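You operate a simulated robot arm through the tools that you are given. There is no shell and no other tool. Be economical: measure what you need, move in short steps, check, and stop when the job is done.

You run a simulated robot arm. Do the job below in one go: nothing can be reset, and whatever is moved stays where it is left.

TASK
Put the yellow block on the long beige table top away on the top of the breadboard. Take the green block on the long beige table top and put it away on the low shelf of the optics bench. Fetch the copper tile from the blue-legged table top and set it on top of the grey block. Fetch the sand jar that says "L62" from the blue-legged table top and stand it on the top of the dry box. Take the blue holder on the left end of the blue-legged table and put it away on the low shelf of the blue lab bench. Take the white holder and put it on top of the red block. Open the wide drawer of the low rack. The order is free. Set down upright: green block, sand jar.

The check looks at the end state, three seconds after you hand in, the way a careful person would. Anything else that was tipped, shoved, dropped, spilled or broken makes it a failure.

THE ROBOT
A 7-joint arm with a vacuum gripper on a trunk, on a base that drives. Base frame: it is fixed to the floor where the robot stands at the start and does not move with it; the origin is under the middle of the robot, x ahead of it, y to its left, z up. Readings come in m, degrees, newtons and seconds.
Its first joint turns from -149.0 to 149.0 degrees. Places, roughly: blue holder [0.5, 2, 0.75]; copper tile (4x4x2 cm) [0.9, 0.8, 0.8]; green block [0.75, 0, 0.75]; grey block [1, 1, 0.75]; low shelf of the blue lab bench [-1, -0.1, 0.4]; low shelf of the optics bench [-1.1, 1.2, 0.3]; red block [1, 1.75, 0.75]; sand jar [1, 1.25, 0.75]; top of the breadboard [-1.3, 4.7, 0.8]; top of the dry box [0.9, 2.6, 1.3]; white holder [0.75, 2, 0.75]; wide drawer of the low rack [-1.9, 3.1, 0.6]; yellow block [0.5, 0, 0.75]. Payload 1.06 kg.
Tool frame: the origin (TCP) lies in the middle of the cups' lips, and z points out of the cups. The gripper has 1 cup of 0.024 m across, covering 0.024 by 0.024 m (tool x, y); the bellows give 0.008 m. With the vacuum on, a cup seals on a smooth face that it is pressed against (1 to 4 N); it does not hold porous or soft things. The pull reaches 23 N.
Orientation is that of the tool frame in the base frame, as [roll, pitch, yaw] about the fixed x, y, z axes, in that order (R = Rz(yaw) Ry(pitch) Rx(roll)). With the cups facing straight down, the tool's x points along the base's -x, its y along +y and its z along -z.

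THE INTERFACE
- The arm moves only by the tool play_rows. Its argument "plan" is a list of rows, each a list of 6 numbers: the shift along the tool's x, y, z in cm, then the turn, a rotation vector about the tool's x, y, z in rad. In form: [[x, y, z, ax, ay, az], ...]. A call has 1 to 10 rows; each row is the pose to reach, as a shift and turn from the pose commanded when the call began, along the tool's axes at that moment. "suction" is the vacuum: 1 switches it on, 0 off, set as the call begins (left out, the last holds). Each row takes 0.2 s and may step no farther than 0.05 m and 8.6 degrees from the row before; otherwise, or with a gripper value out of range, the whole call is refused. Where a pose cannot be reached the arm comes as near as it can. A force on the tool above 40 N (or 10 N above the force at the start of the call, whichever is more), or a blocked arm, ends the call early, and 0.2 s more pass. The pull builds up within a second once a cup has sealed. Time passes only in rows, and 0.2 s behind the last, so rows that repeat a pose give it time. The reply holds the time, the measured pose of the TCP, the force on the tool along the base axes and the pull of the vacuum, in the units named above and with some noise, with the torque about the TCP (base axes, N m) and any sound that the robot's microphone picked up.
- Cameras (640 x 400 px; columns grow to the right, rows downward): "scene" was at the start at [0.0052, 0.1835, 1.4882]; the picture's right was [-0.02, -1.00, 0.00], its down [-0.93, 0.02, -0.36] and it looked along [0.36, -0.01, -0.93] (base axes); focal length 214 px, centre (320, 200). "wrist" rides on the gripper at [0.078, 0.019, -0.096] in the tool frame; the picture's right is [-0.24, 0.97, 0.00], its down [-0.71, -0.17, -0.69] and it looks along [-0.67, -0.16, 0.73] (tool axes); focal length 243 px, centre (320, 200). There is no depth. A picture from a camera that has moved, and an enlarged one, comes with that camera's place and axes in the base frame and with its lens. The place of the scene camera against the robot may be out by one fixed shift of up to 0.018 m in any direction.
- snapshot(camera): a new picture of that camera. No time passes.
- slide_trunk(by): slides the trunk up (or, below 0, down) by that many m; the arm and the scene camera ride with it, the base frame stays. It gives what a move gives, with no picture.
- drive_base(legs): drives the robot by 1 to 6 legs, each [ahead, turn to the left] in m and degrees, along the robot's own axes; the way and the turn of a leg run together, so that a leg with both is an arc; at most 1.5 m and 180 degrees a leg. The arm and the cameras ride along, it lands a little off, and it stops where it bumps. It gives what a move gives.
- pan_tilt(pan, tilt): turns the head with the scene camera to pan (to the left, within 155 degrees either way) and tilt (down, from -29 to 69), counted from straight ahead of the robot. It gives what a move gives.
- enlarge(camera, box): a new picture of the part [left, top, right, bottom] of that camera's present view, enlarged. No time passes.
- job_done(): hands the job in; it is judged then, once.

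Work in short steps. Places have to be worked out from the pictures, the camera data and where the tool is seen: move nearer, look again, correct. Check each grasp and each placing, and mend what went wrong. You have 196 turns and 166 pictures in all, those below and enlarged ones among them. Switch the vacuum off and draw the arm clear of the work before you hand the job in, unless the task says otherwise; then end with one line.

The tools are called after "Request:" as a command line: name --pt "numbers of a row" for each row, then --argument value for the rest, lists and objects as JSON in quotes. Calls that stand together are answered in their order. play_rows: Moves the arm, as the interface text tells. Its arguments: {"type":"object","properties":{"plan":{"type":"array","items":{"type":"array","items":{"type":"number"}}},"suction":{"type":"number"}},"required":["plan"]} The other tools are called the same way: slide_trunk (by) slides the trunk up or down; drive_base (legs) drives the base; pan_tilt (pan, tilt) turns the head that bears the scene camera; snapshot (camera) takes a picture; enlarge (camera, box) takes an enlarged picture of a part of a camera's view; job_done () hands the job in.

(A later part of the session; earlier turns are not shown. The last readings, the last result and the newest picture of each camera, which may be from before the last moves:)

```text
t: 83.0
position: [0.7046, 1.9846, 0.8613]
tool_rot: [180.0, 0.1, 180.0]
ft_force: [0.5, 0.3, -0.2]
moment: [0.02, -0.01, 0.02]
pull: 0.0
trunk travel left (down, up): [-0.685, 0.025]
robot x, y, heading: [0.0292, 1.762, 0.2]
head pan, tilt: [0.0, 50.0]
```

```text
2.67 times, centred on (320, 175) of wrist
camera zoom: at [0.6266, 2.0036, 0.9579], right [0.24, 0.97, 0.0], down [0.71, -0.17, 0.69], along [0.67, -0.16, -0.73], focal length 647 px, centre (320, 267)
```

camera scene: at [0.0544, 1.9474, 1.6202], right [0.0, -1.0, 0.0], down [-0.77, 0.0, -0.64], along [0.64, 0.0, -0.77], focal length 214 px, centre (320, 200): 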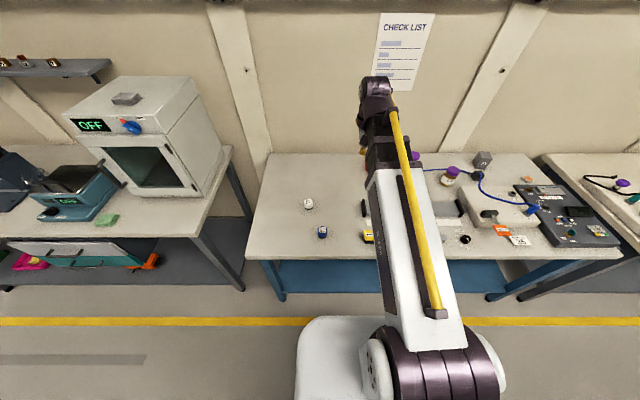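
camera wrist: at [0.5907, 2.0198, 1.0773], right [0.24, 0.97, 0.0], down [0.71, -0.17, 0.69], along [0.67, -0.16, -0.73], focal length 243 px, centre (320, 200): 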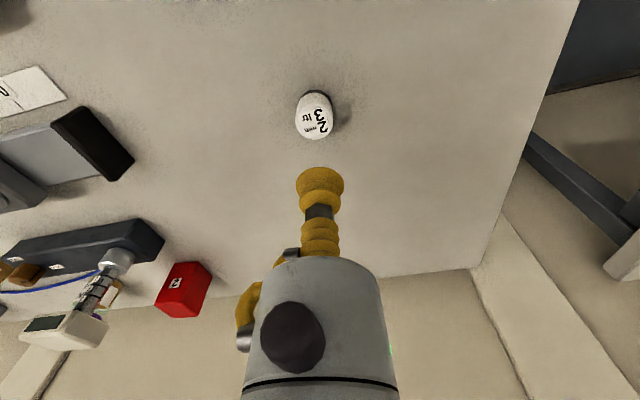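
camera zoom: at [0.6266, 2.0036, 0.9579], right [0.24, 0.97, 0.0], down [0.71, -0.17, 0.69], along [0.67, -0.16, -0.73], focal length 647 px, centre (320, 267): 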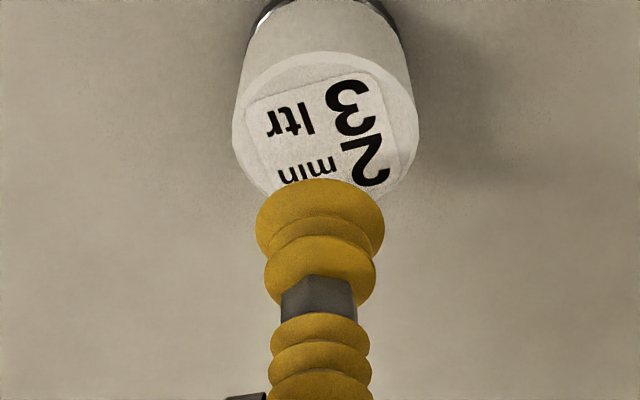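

Close to centred; I shift back 0.4 cm and descend to contact.

Request:
play_rows --pt "0.4 0.1 1.0 0 0 0" --pt "0.4 0.1 1.8 0 0 0" --pt "0.4 0.1 2.3 0 0 0" --pt "0.4 0.1 2.6 0 0 0" --pt "0.4 0.1 2.9 0 0 0" --pt "0.4 0.1 2.9 0 0 0" --pt "0.4 0.1 2.9 0 0 0"

Request:
enlarge --camera "wrist" --box '[220, 100, 420, 250]'

```text
t: 84.7
position: [0.7004, 1.9861, 0.8324]
tool_rot: [-179.9, 0.0, -179.9]
ft_force: [5.6, 0.0, 14.8]
moment: [0.02, 0.02, -0.03]
pull: 22.7
trunk travel left (down, up): [-0.685, 0.025]
robot x, y, heading: [0.0299, 1.765, 0.0]
head pan, tilt: [0.0, 50.0]
```

```text
2.67 times, centred on (320, 175) of wrist
camera zoom: at [0.6223, 2.0051, 0.9295], right [0.24, 0.97, 0.0], down [0.71, -0.17, 0.69], along [0.67, -0.16, -0.73], focal length 647 px, centre (320, 267)
```

zoom: 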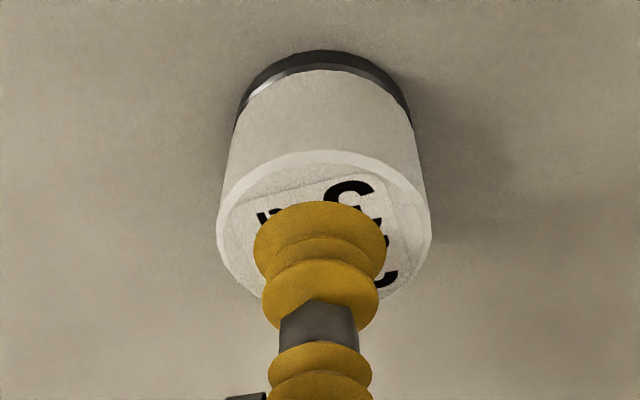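

Sealed. I lift the white holder, drive 0.1 m closer for reach, and look for the red block's top.

Request:
play_rows --pt "0 0 -1 0 0 0" --pt "0 0 -3 0 0 0" --pt "0 0 -6 0 0 0" --pt "0 0 -10 0 0 0" --pt "0 0 -14 0 0 0" --pt "0 0 -18 0 0 0" --pt "0 0 -21 0 0 0"

Request:
drive_base --legs '[[0.1, 0]]'

Request:
snapshot --camera "wrist"

Request:
enlarge --camera "scene" --box '[340, 110, 640, 260]'

```text
t: 86.2
position: [0.6999, 1.9885, 1.0453]
tool_rot: [-180.0, 0.0, -180.0]
ft_force: [0.2, -0.7, -0.3]
moment: [0.0, -0.01, -0.01]
pull: 22.9
trunk travel left (down, up): [-0.685, 0.025]
robot x, y, heading: [0.0294, 1.7603, -0.2]
head pan, tilt: [0.0, 50.0]
```

```text
t: 87.4
position: [0.8025, 1.9869, 1.0437]
tool_rot: [180.0, 0.0, 179.9]
ft_force: [0.1, 0.9, -0.5]
moment: [-0.01, 0.04, 0.03]
pull: 23.0
trunk travel left (down, up): [-0.685, 0.025]
robot x, y, heading: [0.1269, 1.7648, -0.4]
head pan, tilt: [0.0, 50.0]
```

```text
129 pictures are left
camera wrist: at [0.7236, 2.0058, 1.1398], right [0.24, 0.97, 0.0], down [0.71, -0.17, 0.68], along [0.67, -0.16, -0.73], focal length 243 px, centre (320, 200)
```

wrist: 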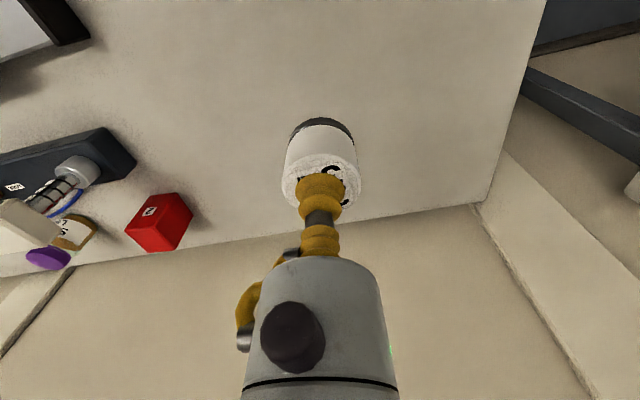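

```text
2.13 times, centred on (490, 185) of scene
camera zoom: at [0.1564, 1.9474, 1.6201], right [0.0, -1.0, 0.0], down [-0.77, 0.0, -0.64], along [0.64, 0.0, -0.77], focal length 458 px, centre (-43, 232)
```

zoom: 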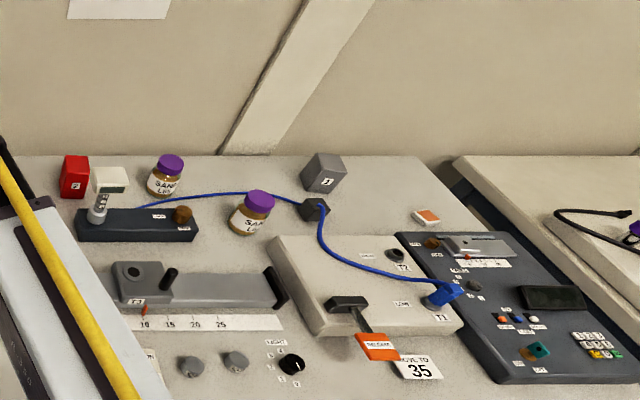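

The red block's top lies near (0.97, 1.655, ~0.87). I carry the holder at the present height to near it and look again.

Request:
play_rows --pt "-1.6 -4 0 0 0 0" --pt "-3.2 -8 0 0 0 0" --pt "-4.8 -12 0 0 0 0" --pt "-6.4 -16 0 0 0 0" --pt "-8 -20 0 0 0 0" --pt "-9.6 -24 0 0 0 0" --pt "-11 -28 0 0 0 0" --pt "-11 -28 0 0 0 0"

Request:
snapshot --camera "wrist"

Request:
enlarge --camera "scene" --box '[320, 80, 480, 240]'

```text
t: 89.2
position: [0.9119, 1.7039, 1.0434]
tool_rot: [180.0, 0.0, -180.0]
ft_force: [0.0, 0.0, -0.1]
moment: [0.02, -0.02, -0.01]
pull: 23.0
trunk travel left (down, up): [-0.685, 0.025]
robot x, y, heading: [0.1301, 1.7622, -0.3]
head pan, tilt: [0.0, 50.0]
```

```text
127 pictures are left
camera wrist: at [0.8334, 1.7226, 1.1398], right [0.24, 0.97, 0.0], down [0.71, -0.17, 0.69], along [0.67, -0.16, -0.73], focal length 243 px, centre (320, 200)
```

wrist: 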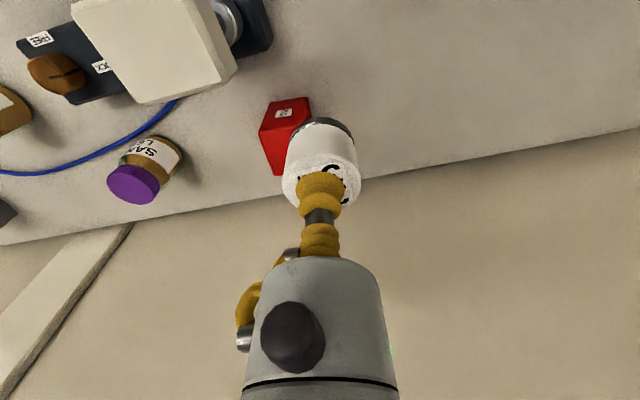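

```text
2.50 times, centred on (400, 160) of scene
camera zoom: at [0.156, 1.9471, 1.6201], right [0.0, -1.0, 0.0], down [-0.77, 0.0, -0.64], along [0.64, 0.0, -0.77], focal length 536 px, centre (120, 300)
```

zoom: 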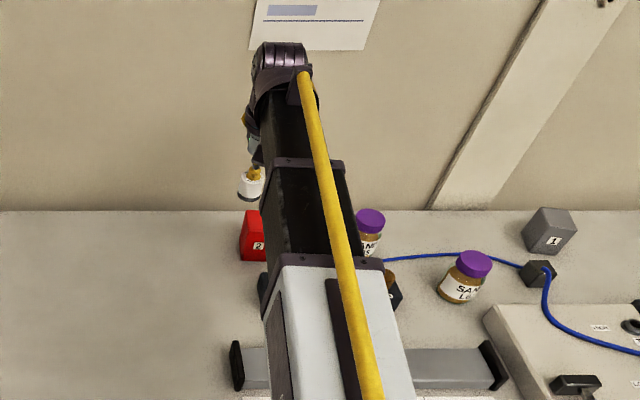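

Target top centre is about (0.984, 1.650, 0.87). I move above it and down a little, then check.

Request:
play_rows --pt "-3.6 -2.7 0 0 0 0" --pt "-7.2 -5.4 0 0 0 0" --pt "-7.2 -5.4 3 0 0 0" --pt "-7.2 -5.4 6 0 0 0" --pt "-7.2 -5.4 6 0 0 0"

Request:
snapshot --camera "wrist"

Request:
enlarge --camera "scene" --box '[340, 100, 440, 200]'

```text
t: 90.4
position: [0.9845, 1.6529, 0.9839]
tool_rot: [180.0, 0.0, 179.9]
ft_force: [-0.1, 0.3, -1.1]
moment: [-0.02, 0.01, 0.01]
pull: 23.0
trunk travel left (down, up): [-0.685, 0.025]
robot x, y, heading: [0.1297, 1.7613, -0.1]
head pan, tilt: [0.0, 50.0]
```

```text
125 pictures are left
camera wrist: at [0.9059, 1.6721, 1.0795], right [0.24, 0.97, 0.0], down [0.71, -0.17, 0.69], along [0.67, -0.16, -0.73], focal length 243 px, centre (320, 200)
```

wrist: 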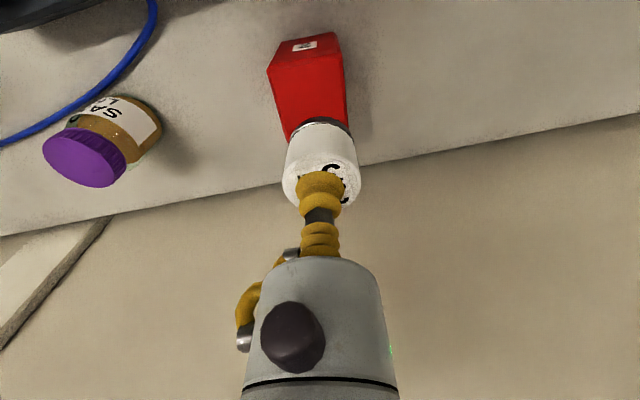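

```text
4.00 times, centred on (390, 150) of scene
camera zoom: at [0.1562, 1.9472, 1.6201], right [0.0, -1.0, 0.0], down [-0.77, 0.0, -0.64], along [0.64, 0.0, -0.77], focal length 858 px, centre (40, 400)
```

zoom: 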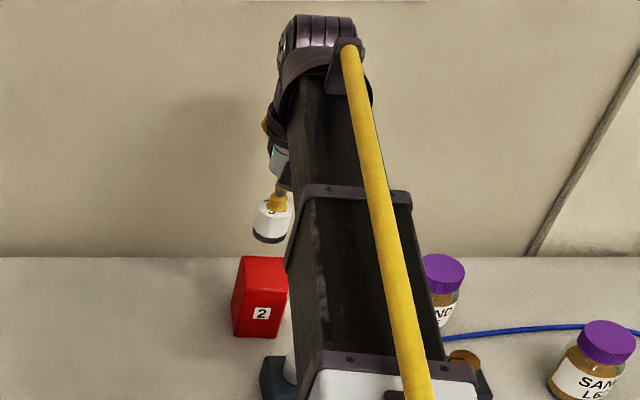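

Refined: top centre (0.974, 1.650), z ≈ 0.885. I shift back 1 cm and descend toward contact.

Request:
play_rows --pt "1.0 -0.2 1 0 0 0" --pt "1.0 -0.2 2.5 0 0 0" --pt "1.0 -0.2 3.5 0 0 0" --pt "1.0 -0.2 3.5 0 0 0"

Request:
snapshot --camera "wrist"

Request:
enlarge --camera "scene" --box '[340, 100, 440, 200]'

```text
t: 91.4
position: [0.9735, 1.6504, 0.9485]
tool_rot: [-180.0, 0.0, 179.9]
ft_force: [-0.5, 0.3, -0.6]
moment: [0.01, 0.01, -0.03]
pull: 23.0
trunk travel left (down, up): [-0.685, 0.025]
robot x, y, heading: [0.1301, 1.7614, -0.1]
head pan, tilt: [0.0, 50.0]
```

```text
123 pictures are left
camera wrist: at [0.8948, 1.6688, 1.0446], right [0.24, 0.97, 0.0], down [0.71, -0.17, 0.69], along [0.67, -0.16, -0.73], focal length 243 px, centre (320, 200)
```

wrist: 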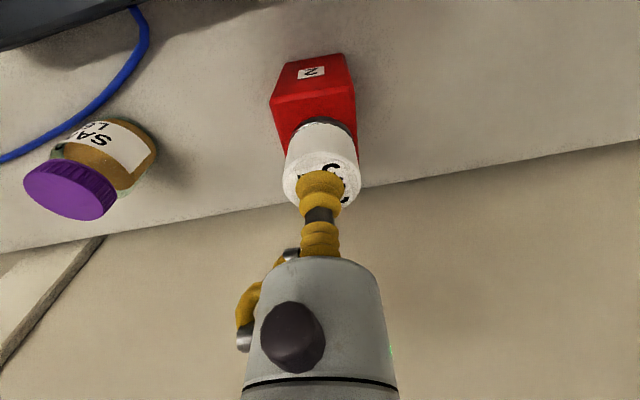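

```text
4.00 times, centred on (390, 150) of scene
camera zoom: at [0.156, 1.9473, 1.6201], right [0.0, -1.0, 0.0], down [-0.77, 0.0, -0.64], along [0.64, 0.0, -0.77], focal length 858 px, centre (40, 400)
```

zoom: 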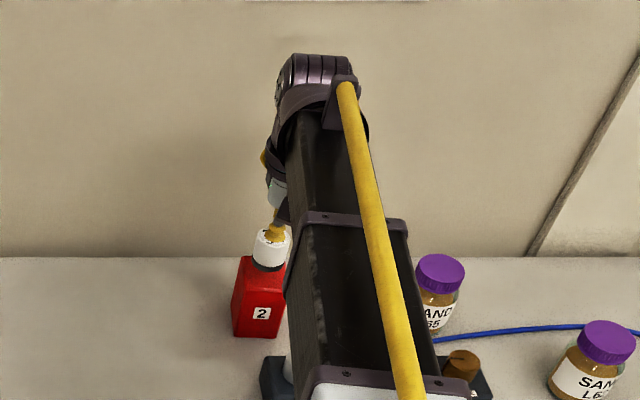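

Nearly there; the holder should sit about 0.5 cm further forward. I descend in small steps.

Request:
play_rows --pt "-0.5 0 0.4 0 0 0" --pt "-0.5 0 0.8 0 0 0" --pt "-0.5 0 1.2 0 0 0" --pt "-0.5 0 1.4 0 0 0" --pt "-0.5 0 1.4 0 0 0"

Request:
enlarge --camera "wrist" --box '[220, 50, 420, 250]'

```text
t: 92.6
position: [0.9795, 1.6495, 0.9342]
tool_rot: [180.0, 0.1, 180.0]
ft_force: [-0.1, 0.9, -1.0]
moment: [0.02, 0.03, 0.03]
pull: 23.3
trunk travel left (down, up): [-0.685, 0.025]
robot x, y, heading: [0.131, 1.7653, -0.1]
head pan, tilt: [0.0, 50.0]
```

```text
2.00 times, centred on (320, 150) of wrist
camera zoom: at [0.8998, 1.6691, 1.0309], right [0.24, 0.97, 0.0], down [0.71, -0.17, 0.69], along [0.67, -0.16, -0.73], focal length 485 px, centre (320, 300)
```

zoom: 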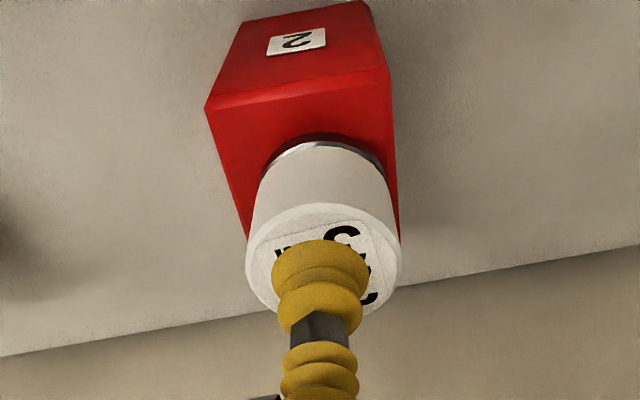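

The holder is about 0.4 cm to the +y side; I correct that and continue down.

Request:
play_rows --pt "0 -0.4 0 0 0 0" --pt "0 -0.4 0.3 0 0 0" --pt "0 -0.4 0.6 0 0 0" --pt "0 -0.4 0.9 0 0 0" --pt "0 -0.4 0.9 0 0 0"

Request:
enlarge --camera "wrist" --box '[220, 50, 420, 250]'

```text
t: 93.8
position: [0.9789, 1.6459, 0.9254]
tool_rot: [-179.9, -0.1, 179.9]
ft_force: [-0.7, 0.5, -1.5]
moment: [-0.03, 0.02, 0.06]
pull: 22.8
trunk travel left (down, up): [-0.685, 0.025]
robot x, y, heading: [0.1308, 1.7653, -0.3]
head pan, tilt: [0.0, 50.0]
```

```text
2.00 times, centred on (320, 150) of wrist
camera zoom: at [0.9001, 1.6653, 1.0223], right [0.24, 0.97, 0.0], down [0.71, -0.17, 0.69], along [0.67, -0.16, -0.73], focal length 485 px, centre (320, 300)
```

zoom: 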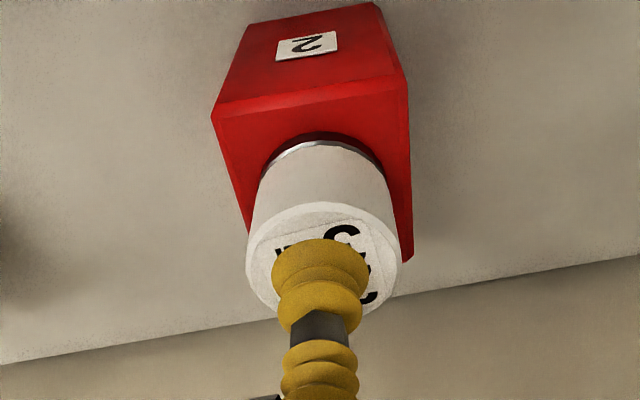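

Well centred. Continue down until contact.

Request:
play_rows --pt "0 0 0.3 0 0 0" --pt "0 0 0.6 0 0 0" --pt "0 0 0.8 0 0 0" --pt "0 0 1.0 0 0 0" --pt "0 0 1.0 0 0 0"

```text
t: 95.0
position: [0.978, 1.647, 0.919]
tool_rot: [180.0, 0.2, 179.9]
ft_force: [7.9, -2.4, 31.3]
moment: [0.02, 0.06, 0.01]
pull: 22.9
trunk travel left (down, up): [-0.685, 0.025]
robot x, y, heading: [0.1256, 1.762, 0.1]
head pan, tilt: [0.0, 50.0]
```

Firm contact. I ease up, release and withdraw.

Request:
play_rows --pt "0 0 -0.3 0 0 0" --pt "0 0 -0.5 0 0 0" --pt "0 0 -0.5 0 0 0" --pt "0 0 -0.5 0 0 0" --pt "0 0 -0.5 0 0 0" --pt "0 0 -0.5 0 0 0" --suction 0

Request:
play_rows --pt "0 0 -0.5 0 0 0" --pt "0 0 -1.5 0 0 0" --pt "0 0 -4 0 0 0" --pt "0 0 -8 0 0 0" --pt "0 0 -12 0 0 0"

Request:
snapshot --camera "wrist"

```text
t: 96.4
position: [0.9793, 1.6461, 0.9208]
tool_rot: [-179.9, -0.1, 179.9]
ft_force: [-1.4, 0.4, 5.1]
moment: [0.02, -0.05, 0.0]
pull: 0.0
trunk travel left (down, up): [-0.685, 0.025]
robot x, y, heading: [0.13, 1.763, 0.0]
head pan, tilt: [0.0, 50.0]
```

```text
t: 97.6
position: [0.9774, 1.6467, 1.0422]
tool_rot: [-180.0, 0.0, 179.8]
ft_force: [0.0, -0.5, -0.8]
moment: [-0.04, 0.01, -0.01]
pull: 0.1
trunk travel left (down, up): [-0.685, 0.025]
robot x, y, heading: [0.1296, 1.7625, -0.3]
head pan, tilt: [0.0, 50.0]
```

```text
119 pictures are left
camera wrist: at [0.8992, 1.6651, 1.1385], right [0.24, 0.97, 0.0], down [0.71, -0.17, 0.69], along [0.67, -0.16, -0.73], focal length 243 px, centre (320, 200)
```

wrist: 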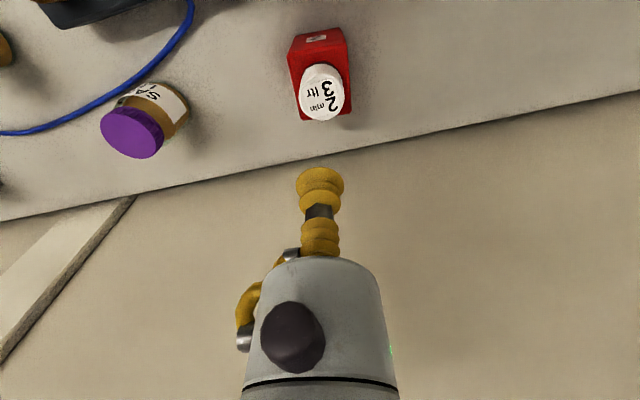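

White holder sits on the red block. Next the sand jar: I raise a bit and move toward the two jars to read their labels.

Request:
play_rows --pt "0 0 -4 0 0 0" --pt "2.5 -3.5 -6 0 0 0" --pt "5 -7 -8 0 0 0" --pt "7.5 -11 -8 0 0 0" --pt "10 -15 -8 0 0 0" --pt "12.5 -19 -8 0 0 0" --pt "15 -23 -8 0 0 0" --pt "17.5 -26 -8 0 0 0" --pt "18 -27 -8 0 0 0"

Request:
snapshot --camera "wrist"

Request:
enlarge --camera "scene" --box '[380, 130, 500, 230]'

```text
t: 99.6
position: [0.799, 1.3776, 1.1212]
tool_rot: [180.0, 0.0, -180.0]
ft_force: [-0.8, -0.3, 0.0]
moment: [0.02, -0.02, 0.0]
pull: 0.1
trunk travel left (down, up): [-0.685, 0.025]
robot x, y, heading: [0.1306, 1.7612, -0.2]
head pan, tilt: [0.0, 50.0]
```

```text
118 pictures are left
camera wrist: at [0.7201, 1.3963, 1.2165], right [0.24, 0.97, 0.0], down [0.71, -0.17, 0.68], along [0.67, -0.16, -0.73], focal length 243 px, centre (320, 200)
```

wrist: 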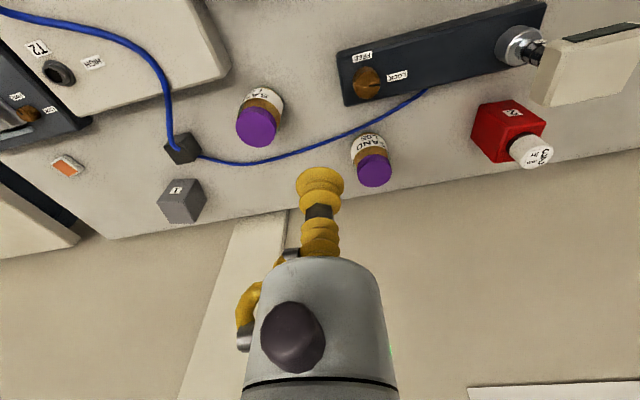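

```text
4.00 times, centred on (440, 180) of scene
camera zoom: at [0.1558, 1.9471, 1.6201], right [0.0, -1.0, 0.0], down [-0.77, 0.0, -0.64], along [0.64, 0.0, -0.77], focal length 858 px, centre (-160, 280)
```

zoom: 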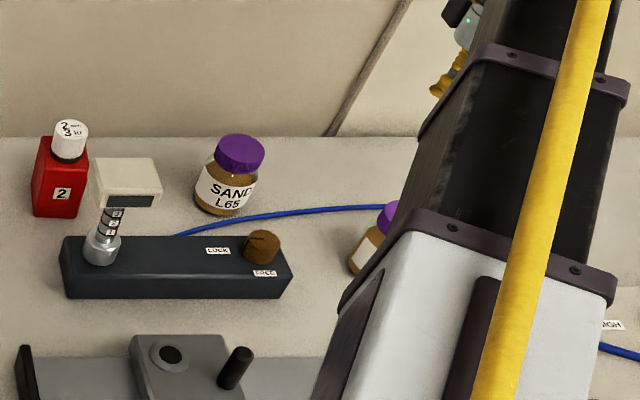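

The far jar reads L65; I read the other one's label.

Request:
enlarge --camera "wrist" --box '[220, 75, 300, 155]'

```text
5.00 times, centred on (260, 115) of wrist
camera zoom: at [0.7201, 1.3963, 1.2165], right [0.24, 0.97, 0.0], down [0.71, -0.17, 0.68], along [0.67, -0.16, -0.73], focal length 1213 px, centre (620, 625)
```

zoom: 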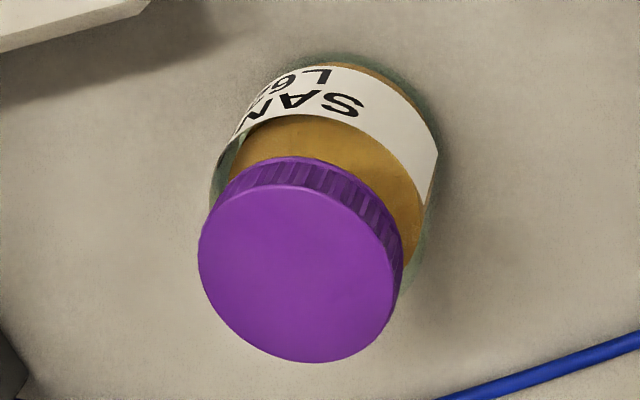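

It starts with L6 and the other jar is L65, so this is the candidate; I will confirm the last digit from closer. Moving above its lid at about (0.857, 1.267).

Request:
play_rows --pt "-1.5 -3 2.5 0 0 0" --pt "-3 -6 5 0 0 0" --pt "-4.5 -9 8 0 0 0" --pt "-5.8 -11 11 0 0 0" --pt "-5.8 -11 15 0 0 0" --pt "-5.8 -11 15 0 0 0"

Request:
snapshot --camera "wrist"

Request:
enlarge --camera "scene" --box '[400, 130, 520, 230]'

```text
t: 101.0
position: [0.8551, 1.2668, 0.9708]
tool_rot: [-180.0, 0.1, 179.9]
ft_force: [-0.3, -0.1, -0.2]
moment: [-0.01, -0.01, 0.0]
pull: 0.1
trunk travel left (down, up): [-0.685, 0.025]
robot x, y, heading: [0.1322, 1.7636, -0.2]
head pan, tilt: [0.0, 50.0]
```

```text
115 pictures are left
camera wrist: at [0.7765, 1.2852, 1.0665], right [0.24, 0.97, 0.0], down [0.71, -0.17, 0.69], along [0.67, -0.16, -0.73], focal length 243 px, centre (320, 200)
```

wrist: 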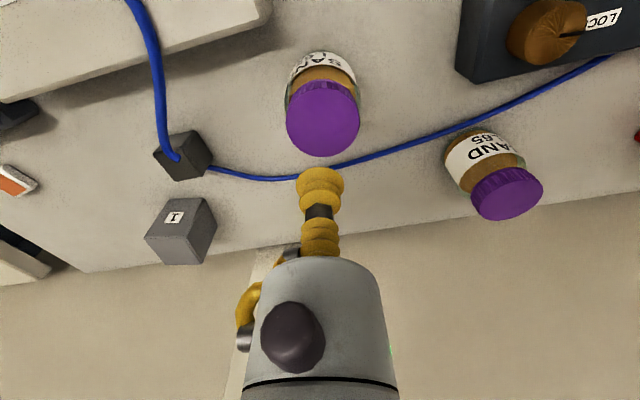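

```text
4.00 times, centred on (460, 180) of scene
camera zoom: at [0.1561, 1.9472, 1.6201], right [0.0, -1.0, 0.0], down [-0.77, 0.0, -0.64], along [0.64, 0.0, -0.77], focal length 858 px, centre (-240, 280)
```

zoom: 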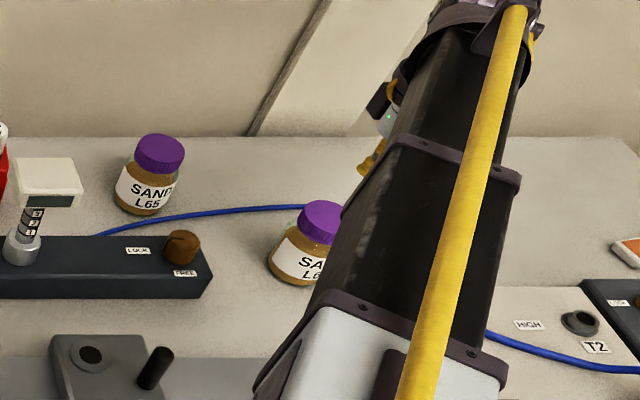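

Lid centre triangulates to (0.855, 1.269, 0.894), right below the tool. Vacuum on, descend.

Request:
play_rows --pt "0 0.1 3 0 0 0" --pt "0 0.1 6 0 0 0" --pt "0 0.1 7.2 0 0 0" --pt "0 0.1 7.6 0 0 0" --pt "0 0.1 7.9 0 0 0" --pt "0 0.1 8.1 0 0 0" --pt "0 0.1 8.1 0 0 0" --pt "0 0.1 8.1 0 0 0" --suction 1

Request:
enlarge --camera "wrist" --box '[220, 50, 420, 250]'

```text
t: 102.8
position: [0.856, 1.2686, 0.8903]
tool_rot: [-179.9, 0.1, 179.9]
ft_force: [-1.3, 0.0, 16.0]
moment: [0.02, 0.01, 0.03]
pull: 23.2
trunk travel left (down, up): [-0.685, 0.025]
robot x, y, heading: [0.1339, 1.7584, -0.1]
head pan, tilt: [0.0, 50.0]
```

```text
2.00 times, centred on (320, 150) of wrist
camera zoom: at [0.7766, 1.2876, 0.9867], right [0.24, 0.97, 0.0], down [0.71, -0.17, 0.69], along [0.67, -0.16, -0.73], focal length 485 px, centre (320, 300)
```

zoom: 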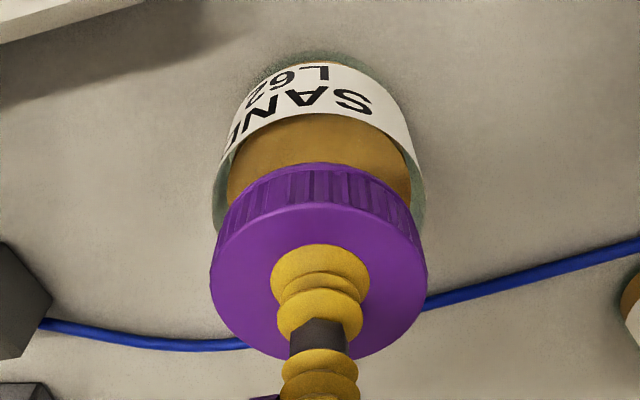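

Label confirmed: L62, sealed. I lift it.

Request:
play_rows --pt "0 0 -1 0 0 0" --pt "0 0 -3 0 0 0" --pt "0 0 -6 0 0 0" --pt "0 0 -10 0 0 0" --pt "0 0 -14 0 0 0" --pt "0 0 -18 0 0 0" --pt "0 0 -22 0 0 0" --pt "0 0 -26 0 0 0" --pt "0 0 -30 0 0 0"

Request:
play_rows --pt "3 4 0 0 0 0" --pt "6 8 0 0 0 0" --pt "9 12 0 0 0 0" --pt "10 16 0 0 0 0" --pt "10 20 0 0 0 0" --pt "10 24 0 0 0 0" --pt "10 28 0 0 0 0" --pt "10 32 0 0 0 0" --pt "10 36 0 0 0 0" --pt "10 40 0 0 0 0"

Request:
snapshot --camera "scene"

```text
t: 104.8
position: [0.8581, 1.2675, 1.1896]
tool_rot: [180.0, 0.0, 179.8]
ft_force: [0.5, 0.5, -3.9]
moment: [0.02, 0.04, -0.01]
pull: 23.2
trunk travel left (down, up): [-0.685, 0.025]
robot x, y, heading: [0.1268, 1.7623, -0.2]
head pan, tilt: [0.0, 50.0]
```

```text
t: 107.0
position: [0.7575, 1.6684, 1.1896]
tool_rot: [-180.0, 0.1, 179.9]
ft_force: [-1.1, -0.2, -2.7]
moment: [0.03, 0.04, -0.02]
pull: 23.7
trunk travel left (down, up): [-0.685, 0.025]
robot x, y, heading: [0.1308, 1.7628, -0.1]
head pan, tilt: [0.0, 50.0]
```

```text
112 pictures are left
camera scene: at [0.1561, 1.9476, 1.6201], right [0.0, -1.0, 0.0], down [-0.77, 0.0, -0.64], along [0.64, 0.0, -0.77], focal length 214 px, centre (320, 200)
```

scene: 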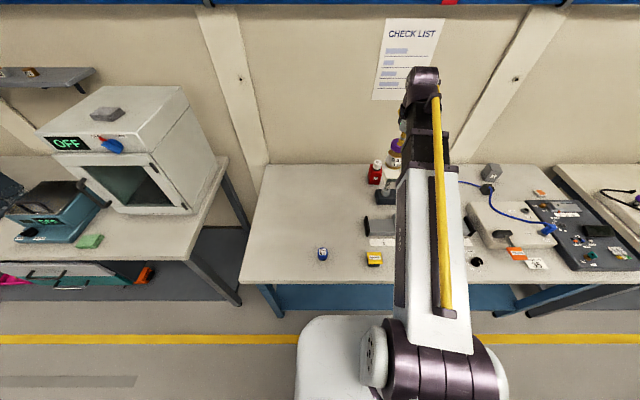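

I raise the jar to about 1.48 m, back off, turn along the aisle and drive to the dry box.

Request:
play_rows --pt "1 1 -4 0 0 0" --pt "2 2 -8 0 0 0" --pt "3 3 -12 0 0 0" --pt "4 4 -16 0 0 0" --pt "5 5 -20 0 0 0" --pt "6 6 -24 0 0 0" --pt "6 7 -28 0 0 0" --pt "6 8 -30 0 0 0"

Request:
drive_base --legs '[[-0.15, 0], [0, 90], [0.7, 0]]'

Request:
pan_tilt --pan -75 --tilt 25

Request:
snapshot --camera "scene"

```text
t: 107.6
position: [0.7448, 1.6816, 1.2538]
tool_rot: [-179.6, 1.0, -180.0]
ft_force: [9.1, -2.2, -20.5]
moment: [-0.3, -0.17, -0.15]
pull: 22.9
out of reach, approached as far as the arm can: row 2
trunk travel left (down, up): [-0.685, 0.025]
robot x, y, heading: [0.1315, 1.7616, 0.0]
head pan, tilt: [0.0, 50.0]
stopped in row 2: the force on the tool passed its limit at 90 N (the readings are from after the stop); the commanded pose is now the measured one
```

```text
t: 116.1
position: [0.0858, 3.0678, 1.2552]
tool_rot: [-179.7, 1.0, -91.0]
ft_force: [2.7, 15.0, -35.9]
moment: [0.95, -0.74, -0.27]
pull: 23.0
trunk travel left (down, up): [-0.685, 0.025]
robot x, y, heading: [-0.0042, 2.4537, 88.9]
head pan, tilt: [0.0, 50.0]
```

```text
t: 117.6
position: [0.0854, 3.0682, 1.2541]
tool_rot: [-179.7, 1.1, -91.0]
ft_force: [2.7, 11.4, -27.8]
moment: [0.7, -0.51, -0.18]
pull: 22.8
trunk travel left (down, up): [-0.685, 0.025]
robot x, y, heading: [-0.006, 2.4545, 89.0]
head pan, tilt: [-75.0, 25.0]
```

```text
111 pictures are left
camera scene: at [-0.092, 2.4489, 1.6576], right [0.24, -0.97, 0.0], down [-0.41, -0.1, -0.91], along [0.88, 0.22, -0.42], focal length 214 px, centre (320, 200)
```

scene: 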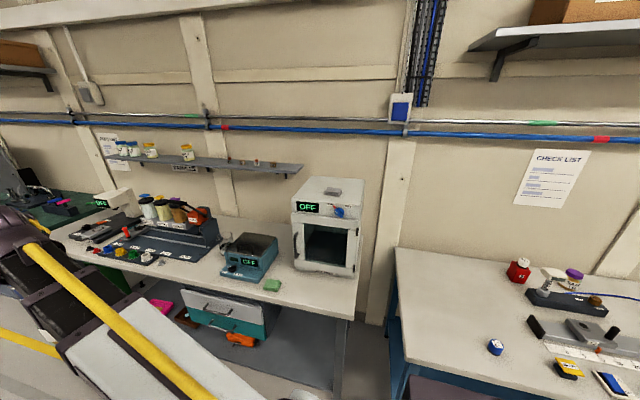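

The arm hit its limits when rising, and the tool still reads a strain. I check the jar with the wrist camera before anything else.

Request:
snapshot --camera "wrist"

Request:
pan_tilt --pan 0 --tilt 40

Request:
snapshot --camera "scene"

```text
110 pictures are left
camera wrist: at [0.0638, 2.9879, 1.349], right [-0.97, 0.25, 0.0], down [0.18, 0.69, 0.7], along [0.18, 0.68, -0.72], focal length 243 px, centre (320, 200)
```

wrist: 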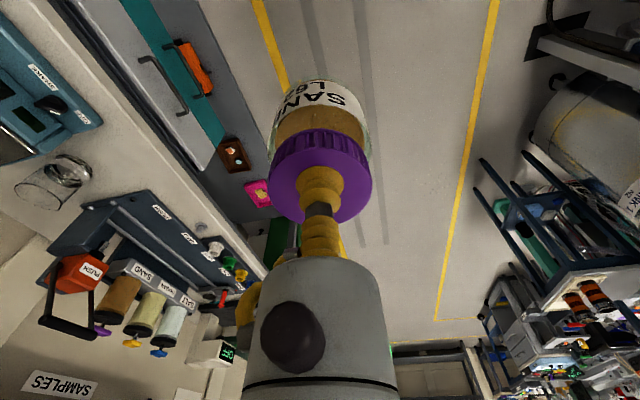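

```text
t: 119.0
position: [0.0861, 3.0675, 1.2545]
tool_rot: [-179.7, 1.0, -91.0]
ft_force: [1.7, 11.4, -31.3]
moment: [0.81, -0.62, -0.25]
pull: 23.4
trunk travel left (down, up): [-0.685, 0.025]
robot x, y, heading: [-0.0029, 2.4527, 89.1]
head pan, tilt: [0.0, 40.0]
```

```text
109 pictures are left
camera scene: at [-0.1798, 2.5116, 1.6343], right [1.0, -0.02, 0.0], down [-0.01, -0.64, -0.77], along [0.01, 0.77, -0.64], focal length 214 px, centre (320, 200)
```

scene: 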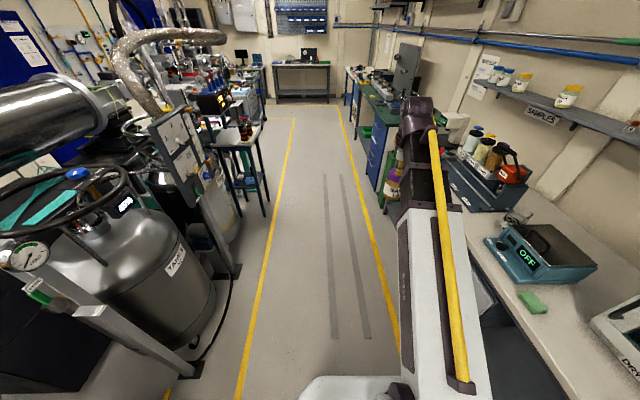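

The jar hangs fine; the strain comes from the folded wrist. I lower and extend to relieve it, then try to rise at a longer reach.

Request:
play_rows --pt "-1 0 3 0 0 0" --pt "-4 0 5 0 0 0" --pt "-8 0 5 0 0 0" --pt "-12 0 5 0 0 0" --pt "-16 0 5 0 0 0" --pt "-20 0 5 0 0 0"

Request:
play_rows --pt "0 0 -3 0 0 0" --pt "0 0 -6 0 0 0" --pt "0 0 -9 0 0 0" --pt "0 0 -12 0 0 0"

Request:
snapshot --camera "scene"

```text
t: 120.4
position: [0.0913, 3.2708, 1.2085]
tool_rot: [-179.7, 0.9, -91.1]
ft_force: [-0.5, 0.0, -2.7]
moment: [-0.01, -0.02, 0.01]
pull: 22.8
trunk travel left (down, up): [-0.685, 0.025]
robot x, y, heading: [-0.0058, 2.4522, 88.8]
head pan, tilt: [0.0, 40.0]
```

```text
t: 121.4
position: [0.0885, 3.2653, 1.33]
tool_rot: [-179.8, 1.1, -91.1]
ft_force: [0.0, 1.1, -3.3]
moment: [-0.01, 0.02, -0.01]
pull: 22.8
trunk travel left (down, up): [-0.685, 0.025]
robot x, y, heading: [-0.0036, 2.4538, 89.0]
head pan, tilt: [0.0, 40.0]
```

```text
108 pictures are left
camera scene: at [-0.1799, 2.5115, 1.6343], right [1.0, -0.02, 0.0], down [-0.01, -0.64, -0.77], along [0.01, 0.77, -0.64], focal length 214 px, centre (320, 200)
```

scene: 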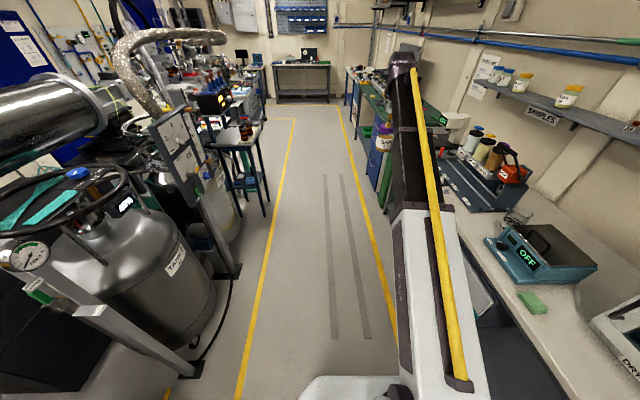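

That works without strain. I continue up.

Request:
play_rows --pt "0 0 -3 0 0 0" --pt "0 0 -6 0 0 0" --pt "0 0 -9 0 0 0" --pt "0 0 -12 0 0 0" --pt "0 0 -15 0 0 0" --pt "0 0 -18 0 0 0"

Request:
pan_tilt --pan -80 --tilt 20

Request:
snapshot --camera "scene"

Request:
enlarge --camera "scene" --box '[250, 140, 390, 290]'

```text
t: 121.9
position: [0.0897, 3.2689, 1.3577]
tool_rot: [-179.5, 1.7, -91.2]
ft_force: [1.8, 8.0, -17.3]
moment: [0.16, -0.27, -0.16]
pull: 22.6
out of reach, approached as far as the arm can: row 2
trunk travel left (down, up): [-0.685, 0.025]
robot x, y, heading: [-0.0042, 2.4512, 88.9]
head pan, tilt: [0.0, 40.0]
stopped in row 2: the force on the tool passed its limit at 65 N (the readings are from after the stop); the commanded pose is now the measured one
```

```text
t: 123.4
position: [0.09, 3.2679, 1.3586]
tool_rot: [-179.5, 1.6, -91.0]
ft_force: [2.8, 13.9, -33.2]
moment: [0.82, -0.72, -0.3]
pull: 22.6
trunk travel left (down, up): [-0.685, 0.025]
robot x, y, heading: [-0.005, 2.4539, 89.1]
head pan, tilt: [-80.0, 20.0]
```

```text
107 pictures are left
camera scene: at [-0.0894, 2.4413, 1.6657], right [0.16, -0.99, 0.0], down [-0.34, -0.05, -0.94], along [0.93, 0.15, -0.34], focal length 214 px, centre (320, 200)
```

scene: 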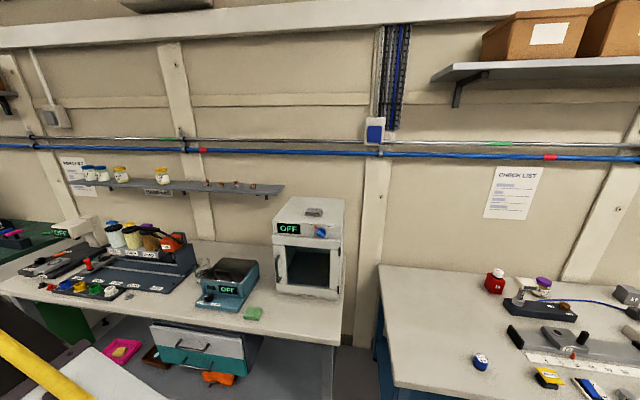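

```text
2.67 times, centred on (320, 215) of scene
camera zoom: at [-0.0894, 2.4413, 1.6657], right [0.16, -0.99, 0.0], down [-0.34, -0.05, -0.94], along [0.93, 0.15, -0.34], focal length 572 px, centre (320, 160)
```

zoom: 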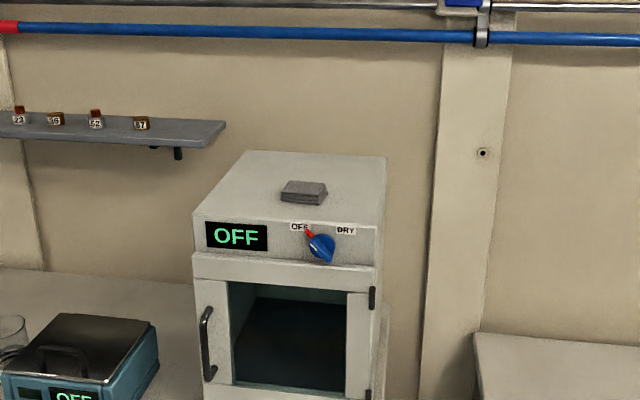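

Dry box top is about z ≈ 1.22, front edge x ≈ 0.80, y 2.49–2.82, with a small grey item near (0.94, 2.60). The height limit grows with reach, so I relieve the strain, extend further, and then raise gently.

Request:
play_rows --pt "-1 0 2.5 0 0 0" --pt "-4 0 4 0 0 0" --pt "-8 0 4 0 0 0" --pt "-11 0 4 0 0 0" --pt "-11 0 4 0 0 0"

Request:
slide_trunk --by 0.024

Request:
play_rows --pt "0 0 -2 0 0 0" --pt "0 0 -4 0 0 0" --pt "0 0 -6 0 0 0" --pt "0 0 -7 0 0 0" --pt "0 0 -7 0 0 0"

```text
t: 124.6
position: [0.0911, 3.3754, 1.3213]
tool_rot: [-179.5, 1.5, -91.0]
ft_force: [1.2, -0.5, -3.9]
moment: [-0.01, 0.02, -0.02]
pull: 22.9
trunk travel left (down, up): [-0.685, 0.025]
robot x, y, heading: [-0.0064, 2.4547, 89.0]
head pan, tilt: [-80.0, 20.0]
```

```text
t: 125.3
position: [0.0918, 3.3763, 1.3446]
tool_rot: [-179.5, 1.6, -91.1]
ft_force: [0.3, -0.6, -3.5]
moment: [-0.03, 0.02, -0.02]
pull: 23.6
trunk travel left (down, up): [-0.709, 0.001]
robot x, y, heading: [-0.004, 2.4568, 89.2]
head pan, tilt: [-80.0, 20.0]
```

```text
t: 126.5
position: [0.0902, 3.3741, 1.4142]
tool_rot: [-179.5, 1.6, -91.2]
ft_force: [0.1, 0.2, -3.0]
moment: [-0.02, -0.02, -0.02]
pull: 23.3
trunk travel left (down, up): [-0.709, 0.001]
robot x, y, heading: [-0.001, 2.4534, 89.0]
head pan, tilt: [-80.0, 20.0]
```

At this reach the jar rises freely to z = 1.414. I straighten the small tilt and turn the robot right so the jar comes over the left-front free part of the dry box top.

Request:
play_rows --pt "0 0 0 -0.004 0.014 0" --pt "0 0 0 -0.009 0.028 0" --pt "0 0 0 -0.009 0.028 0"

Request:
drive_base --legs '[[0, -65]]'

Request:
pan_tilt --pan -5 --tilt 20

Request:
snapshot --camera "scene"

Request:
snapshot --camera "wrist"

```text
t: 127.1
position: [0.0909, 3.3762, 1.414]
tool_rot: [-179.8, 0.6, -91.1]
ft_force: [2.9, 6.8, -16.8]
moment: [0.18, -0.14, -0.01]
pull: 23.6
trunk travel left (down, up): [-0.709, 0.001]
robot x, y, heading: [-0.0045, 2.4544, 89.0]
head pan, tilt: [-80.0, 20.0]
stopped in row 3: the force on the tool passed its limit at 49 N (the readings are from after the stop); the commanded pose is now the measured one
```

```text
t: 130.4
position: [0.8762, 2.7419, 1.415]
tool_rot: [-179.8, 0.6, -157.0]
ft_force: [12.1, 3.6, -31.9]
moment: [-0.32, -0.98, -0.25]
pull: 22.7
trunk travel left (down, up): [-0.709, 0.001]
robot x, y, heading: [-0.0023, 2.4505, 23.0]
head pan, tilt: [-80.0, 20.0]
```

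```text
t: 131.9
position: [0.8745, 2.743, 1.4135]
tool_rot: [-179.8, 0.7, -157.0]
ft_force: [10.2, 3.9, -26.1]
moment: [-0.34, -0.76, -0.27]
pull: 23.1
trunk travel left (down, up): [-0.709, 0.001]
robot x, y, heading: [-0.0052, 2.4515, 23.0]
head pan, tilt: [-5.0, 20.0]
```

```text
105 pictures are left
camera scene: at [-0.0297, 2.6361, 1.6897], right [0.31, -0.95, 0.0], down [-0.33, -0.11, -0.94], along [0.89, 0.29, -0.34], focal length 214 px, centre (320, 200)
```

scene: 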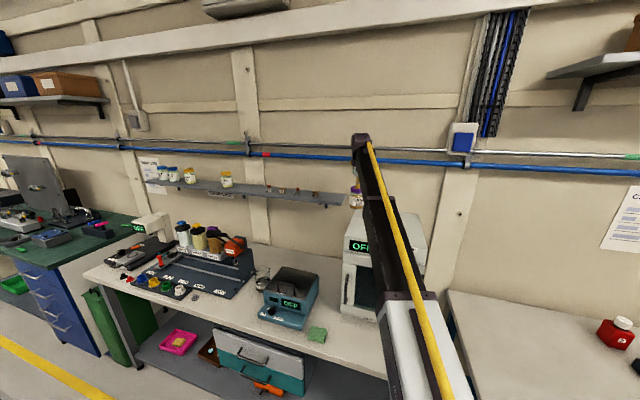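

```text
104 pictures are left
camera wrist: at [0.7947, 2.7299, 1.5096], right [-0.16, 0.99, 0.0], down [0.71, 0.12, 0.69], along [0.68, 0.11, -0.72], focal length 243 px, centre (320, 200)
```

wrist: 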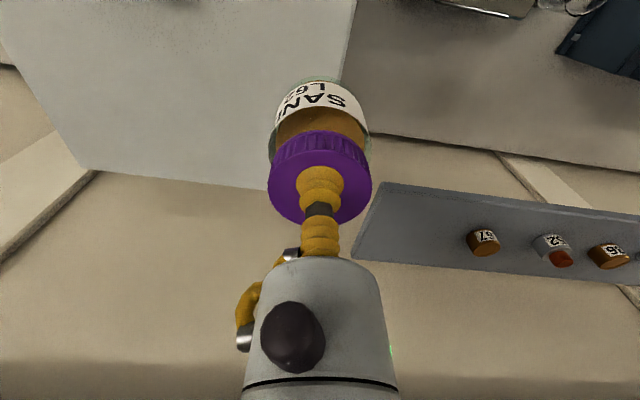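

The jar is at the box's left edge, so it must move toward -y. I zoom to find the grey item on top.

Request:
enlarge --camera "wrist" --box '[40, 0, 360, 200]'

Request:
enlarge --camera "scene" --box '[310, 170, 470, 300]'

```text
2.00 times, centred on (200, 100) of wrist
camera zoom: at [0.7947, 2.7299, 1.5096], right [-0.16, 0.99, 0.0], down [0.71, 0.12, 0.69], along [0.68, 0.11, -0.72], focal length 485 px, centre (560, 400)
```

zoom: 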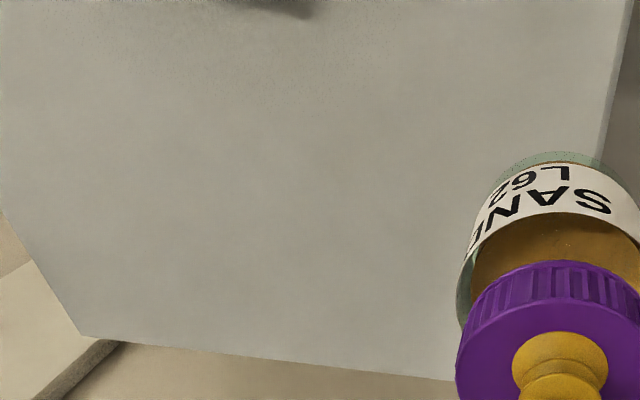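

```text
3.08 times, centred on (390, 235) of scene
camera zoom: at [-0.0297, 2.6361, 1.6897], right [0.31, -0.95, 0.0], down [-0.33, -0.11, -0.94], along [0.89, 0.29, -0.34], focal length 660 px, centre (105, 92)
```

zoom: 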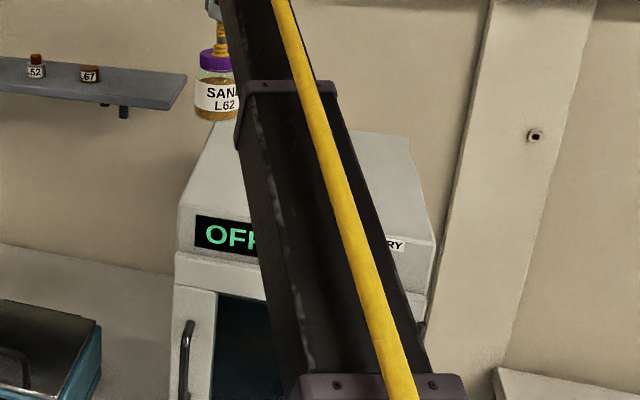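

The top spans y ≈ 2.46–2.76, x ≈ 0.72–1.03 at z ≈ 1.26, with the grey item near the front at (0.80, 2.61). I relieve the strain and shift the jar to about (0.92, 2.60), behind the item.

Request:
play_rows --pt "-1 0 0.7 0 0 0" --pt "-1 -3 0.7 0 0 0" --pt "-0.8 -6 0.7 0 0 0" --pt "-0.4 -9 0.7 0 0 0" --pt "0 -12 0.7 0 0 0" --pt "0.5 -14.8 0.7 0 0 0" --pt "0.5 -14.8 0.7 0 0 0"

Request:
snapshot --camera "wrist"

Request:
enlarge --camera "scene" --box '[310, 150, 470, 280]'

```text
t: 133.5
position: [0.9302, 2.6043, 1.4083]
tool_rot: [-179.7, 0.6, -157.0]
ft_force: [0.5, 0.2, -3.9]
moment: [-0.03, 0.04, 0.01]
pull: 23.0
trunk travel left (down, up): [-0.709, 0.001]
robot x, y, heading: [-0.0057, 2.452, 23.1]
head pan, tilt: [-5.0, 20.0]
```

```text
101 pictures are left
camera wrist: at [0.8486, 2.591, 1.5028], right [-0.16, 0.99, 0.0], down [0.71, 0.12, 0.69], along [0.68, 0.11, -0.72], focal length 243 px, centre (320, 200)
```

wrist: 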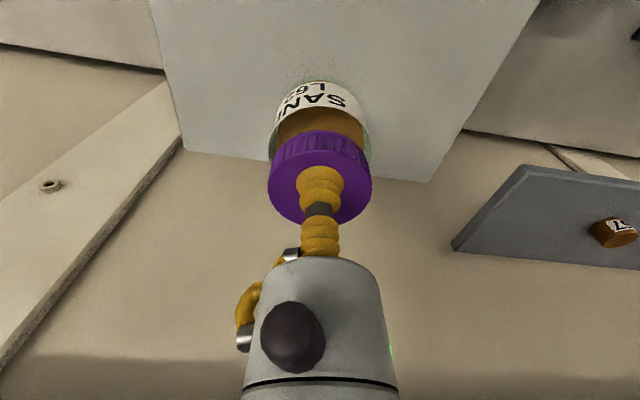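

```text
3.08 times, centred on (390, 215) of scene
camera zoom: at [-0.0298, 2.6361, 1.6897], right [0.31, -0.95, 0.0], down [-0.33, -0.11, -0.94], along [0.89, 0.29, -0.34], focal length 660 px, centre (105, 154)
```

zoom: 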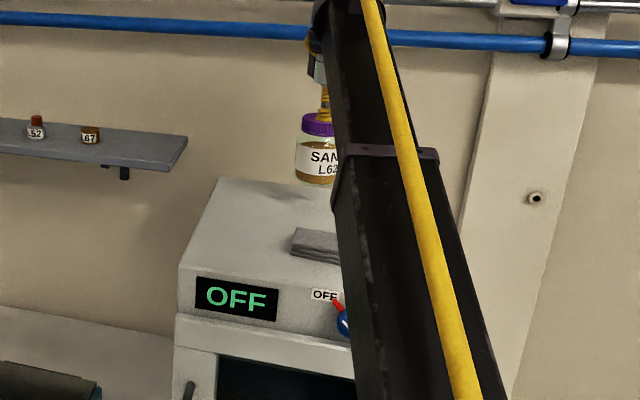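

The jar is over the box top behind the item. I shift 1 cm further back and descend in small steps until contact.

Request:
play_rows --pt "-1 0.3 0.5 0 0 0" --pt "-1 0.3 1.2 0 0 0" --pt "-1 0.3 2 0 0 0" --pt "-1 0.3 2.5 0 0 0" --pt "-1 0.3 3 0 0 0" --pt "-1 0.3 3 0 0 0"

Request:
enlarge --camera "scene" --box '[310, 150, 470, 280]'

```text
t: 134.9
position: [0.937, 2.6123, 1.3789]
tool_rot: [-179.8, 0.6, -156.9]
ft_force: [-0.5, -0.5, -2.9]
moment: [-0.01, 0.03, -0.03]
pull: 23.1
trunk travel left (down, up): [-0.709, 0.001]
robot x, y, heading: [-0.0034, 2.4513, 22.9]
head pan, tilt: [-5.0, 20.0]
```

```text
3.08 times, centred on (390, 215) of scene
camera zoom: at [-0.0297, 2.6361, 1.6897], right [0.31, -0.95, 0.0], down [-0.33, -0.11, -0.94], along [0.89, 0.29, -0.34], focal length 660 px, centre (105, 154)
```

zoom: 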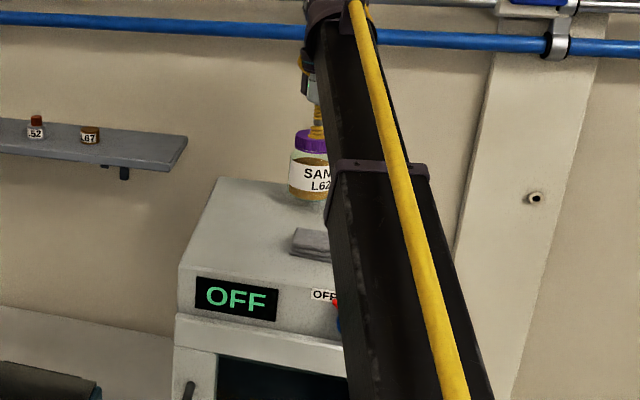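

I level the last 0.6° of tilt and continue down.

Request:
play_rows --pt "0 0 0.3 -0.004 0.01 0" --pt "0 0 0.6 -0.004 0.01 0" --pt "0 0 0.9 -0.004 0.01 0" --pt "0 0 1.2 -0.004 0.01 0" --pt "0 0 1.2 -0.004 0.01 0"

```text
t: 136.1
position: [0.9372, 2.6106, 1.3663]
tool_rot: [180.0, 0.1, -157.0]
ft_force: [0.4, 0.5, -3.4]
moment: [0.02, 0.0, 0.01]
pull: 23.1
trunk travel left (down, up): [-0.709, 0.001]
robot x, y, heading: [-0.0031, 2.4537, 22.9]
head pan, tilt: [-5.0, 20.0]
```

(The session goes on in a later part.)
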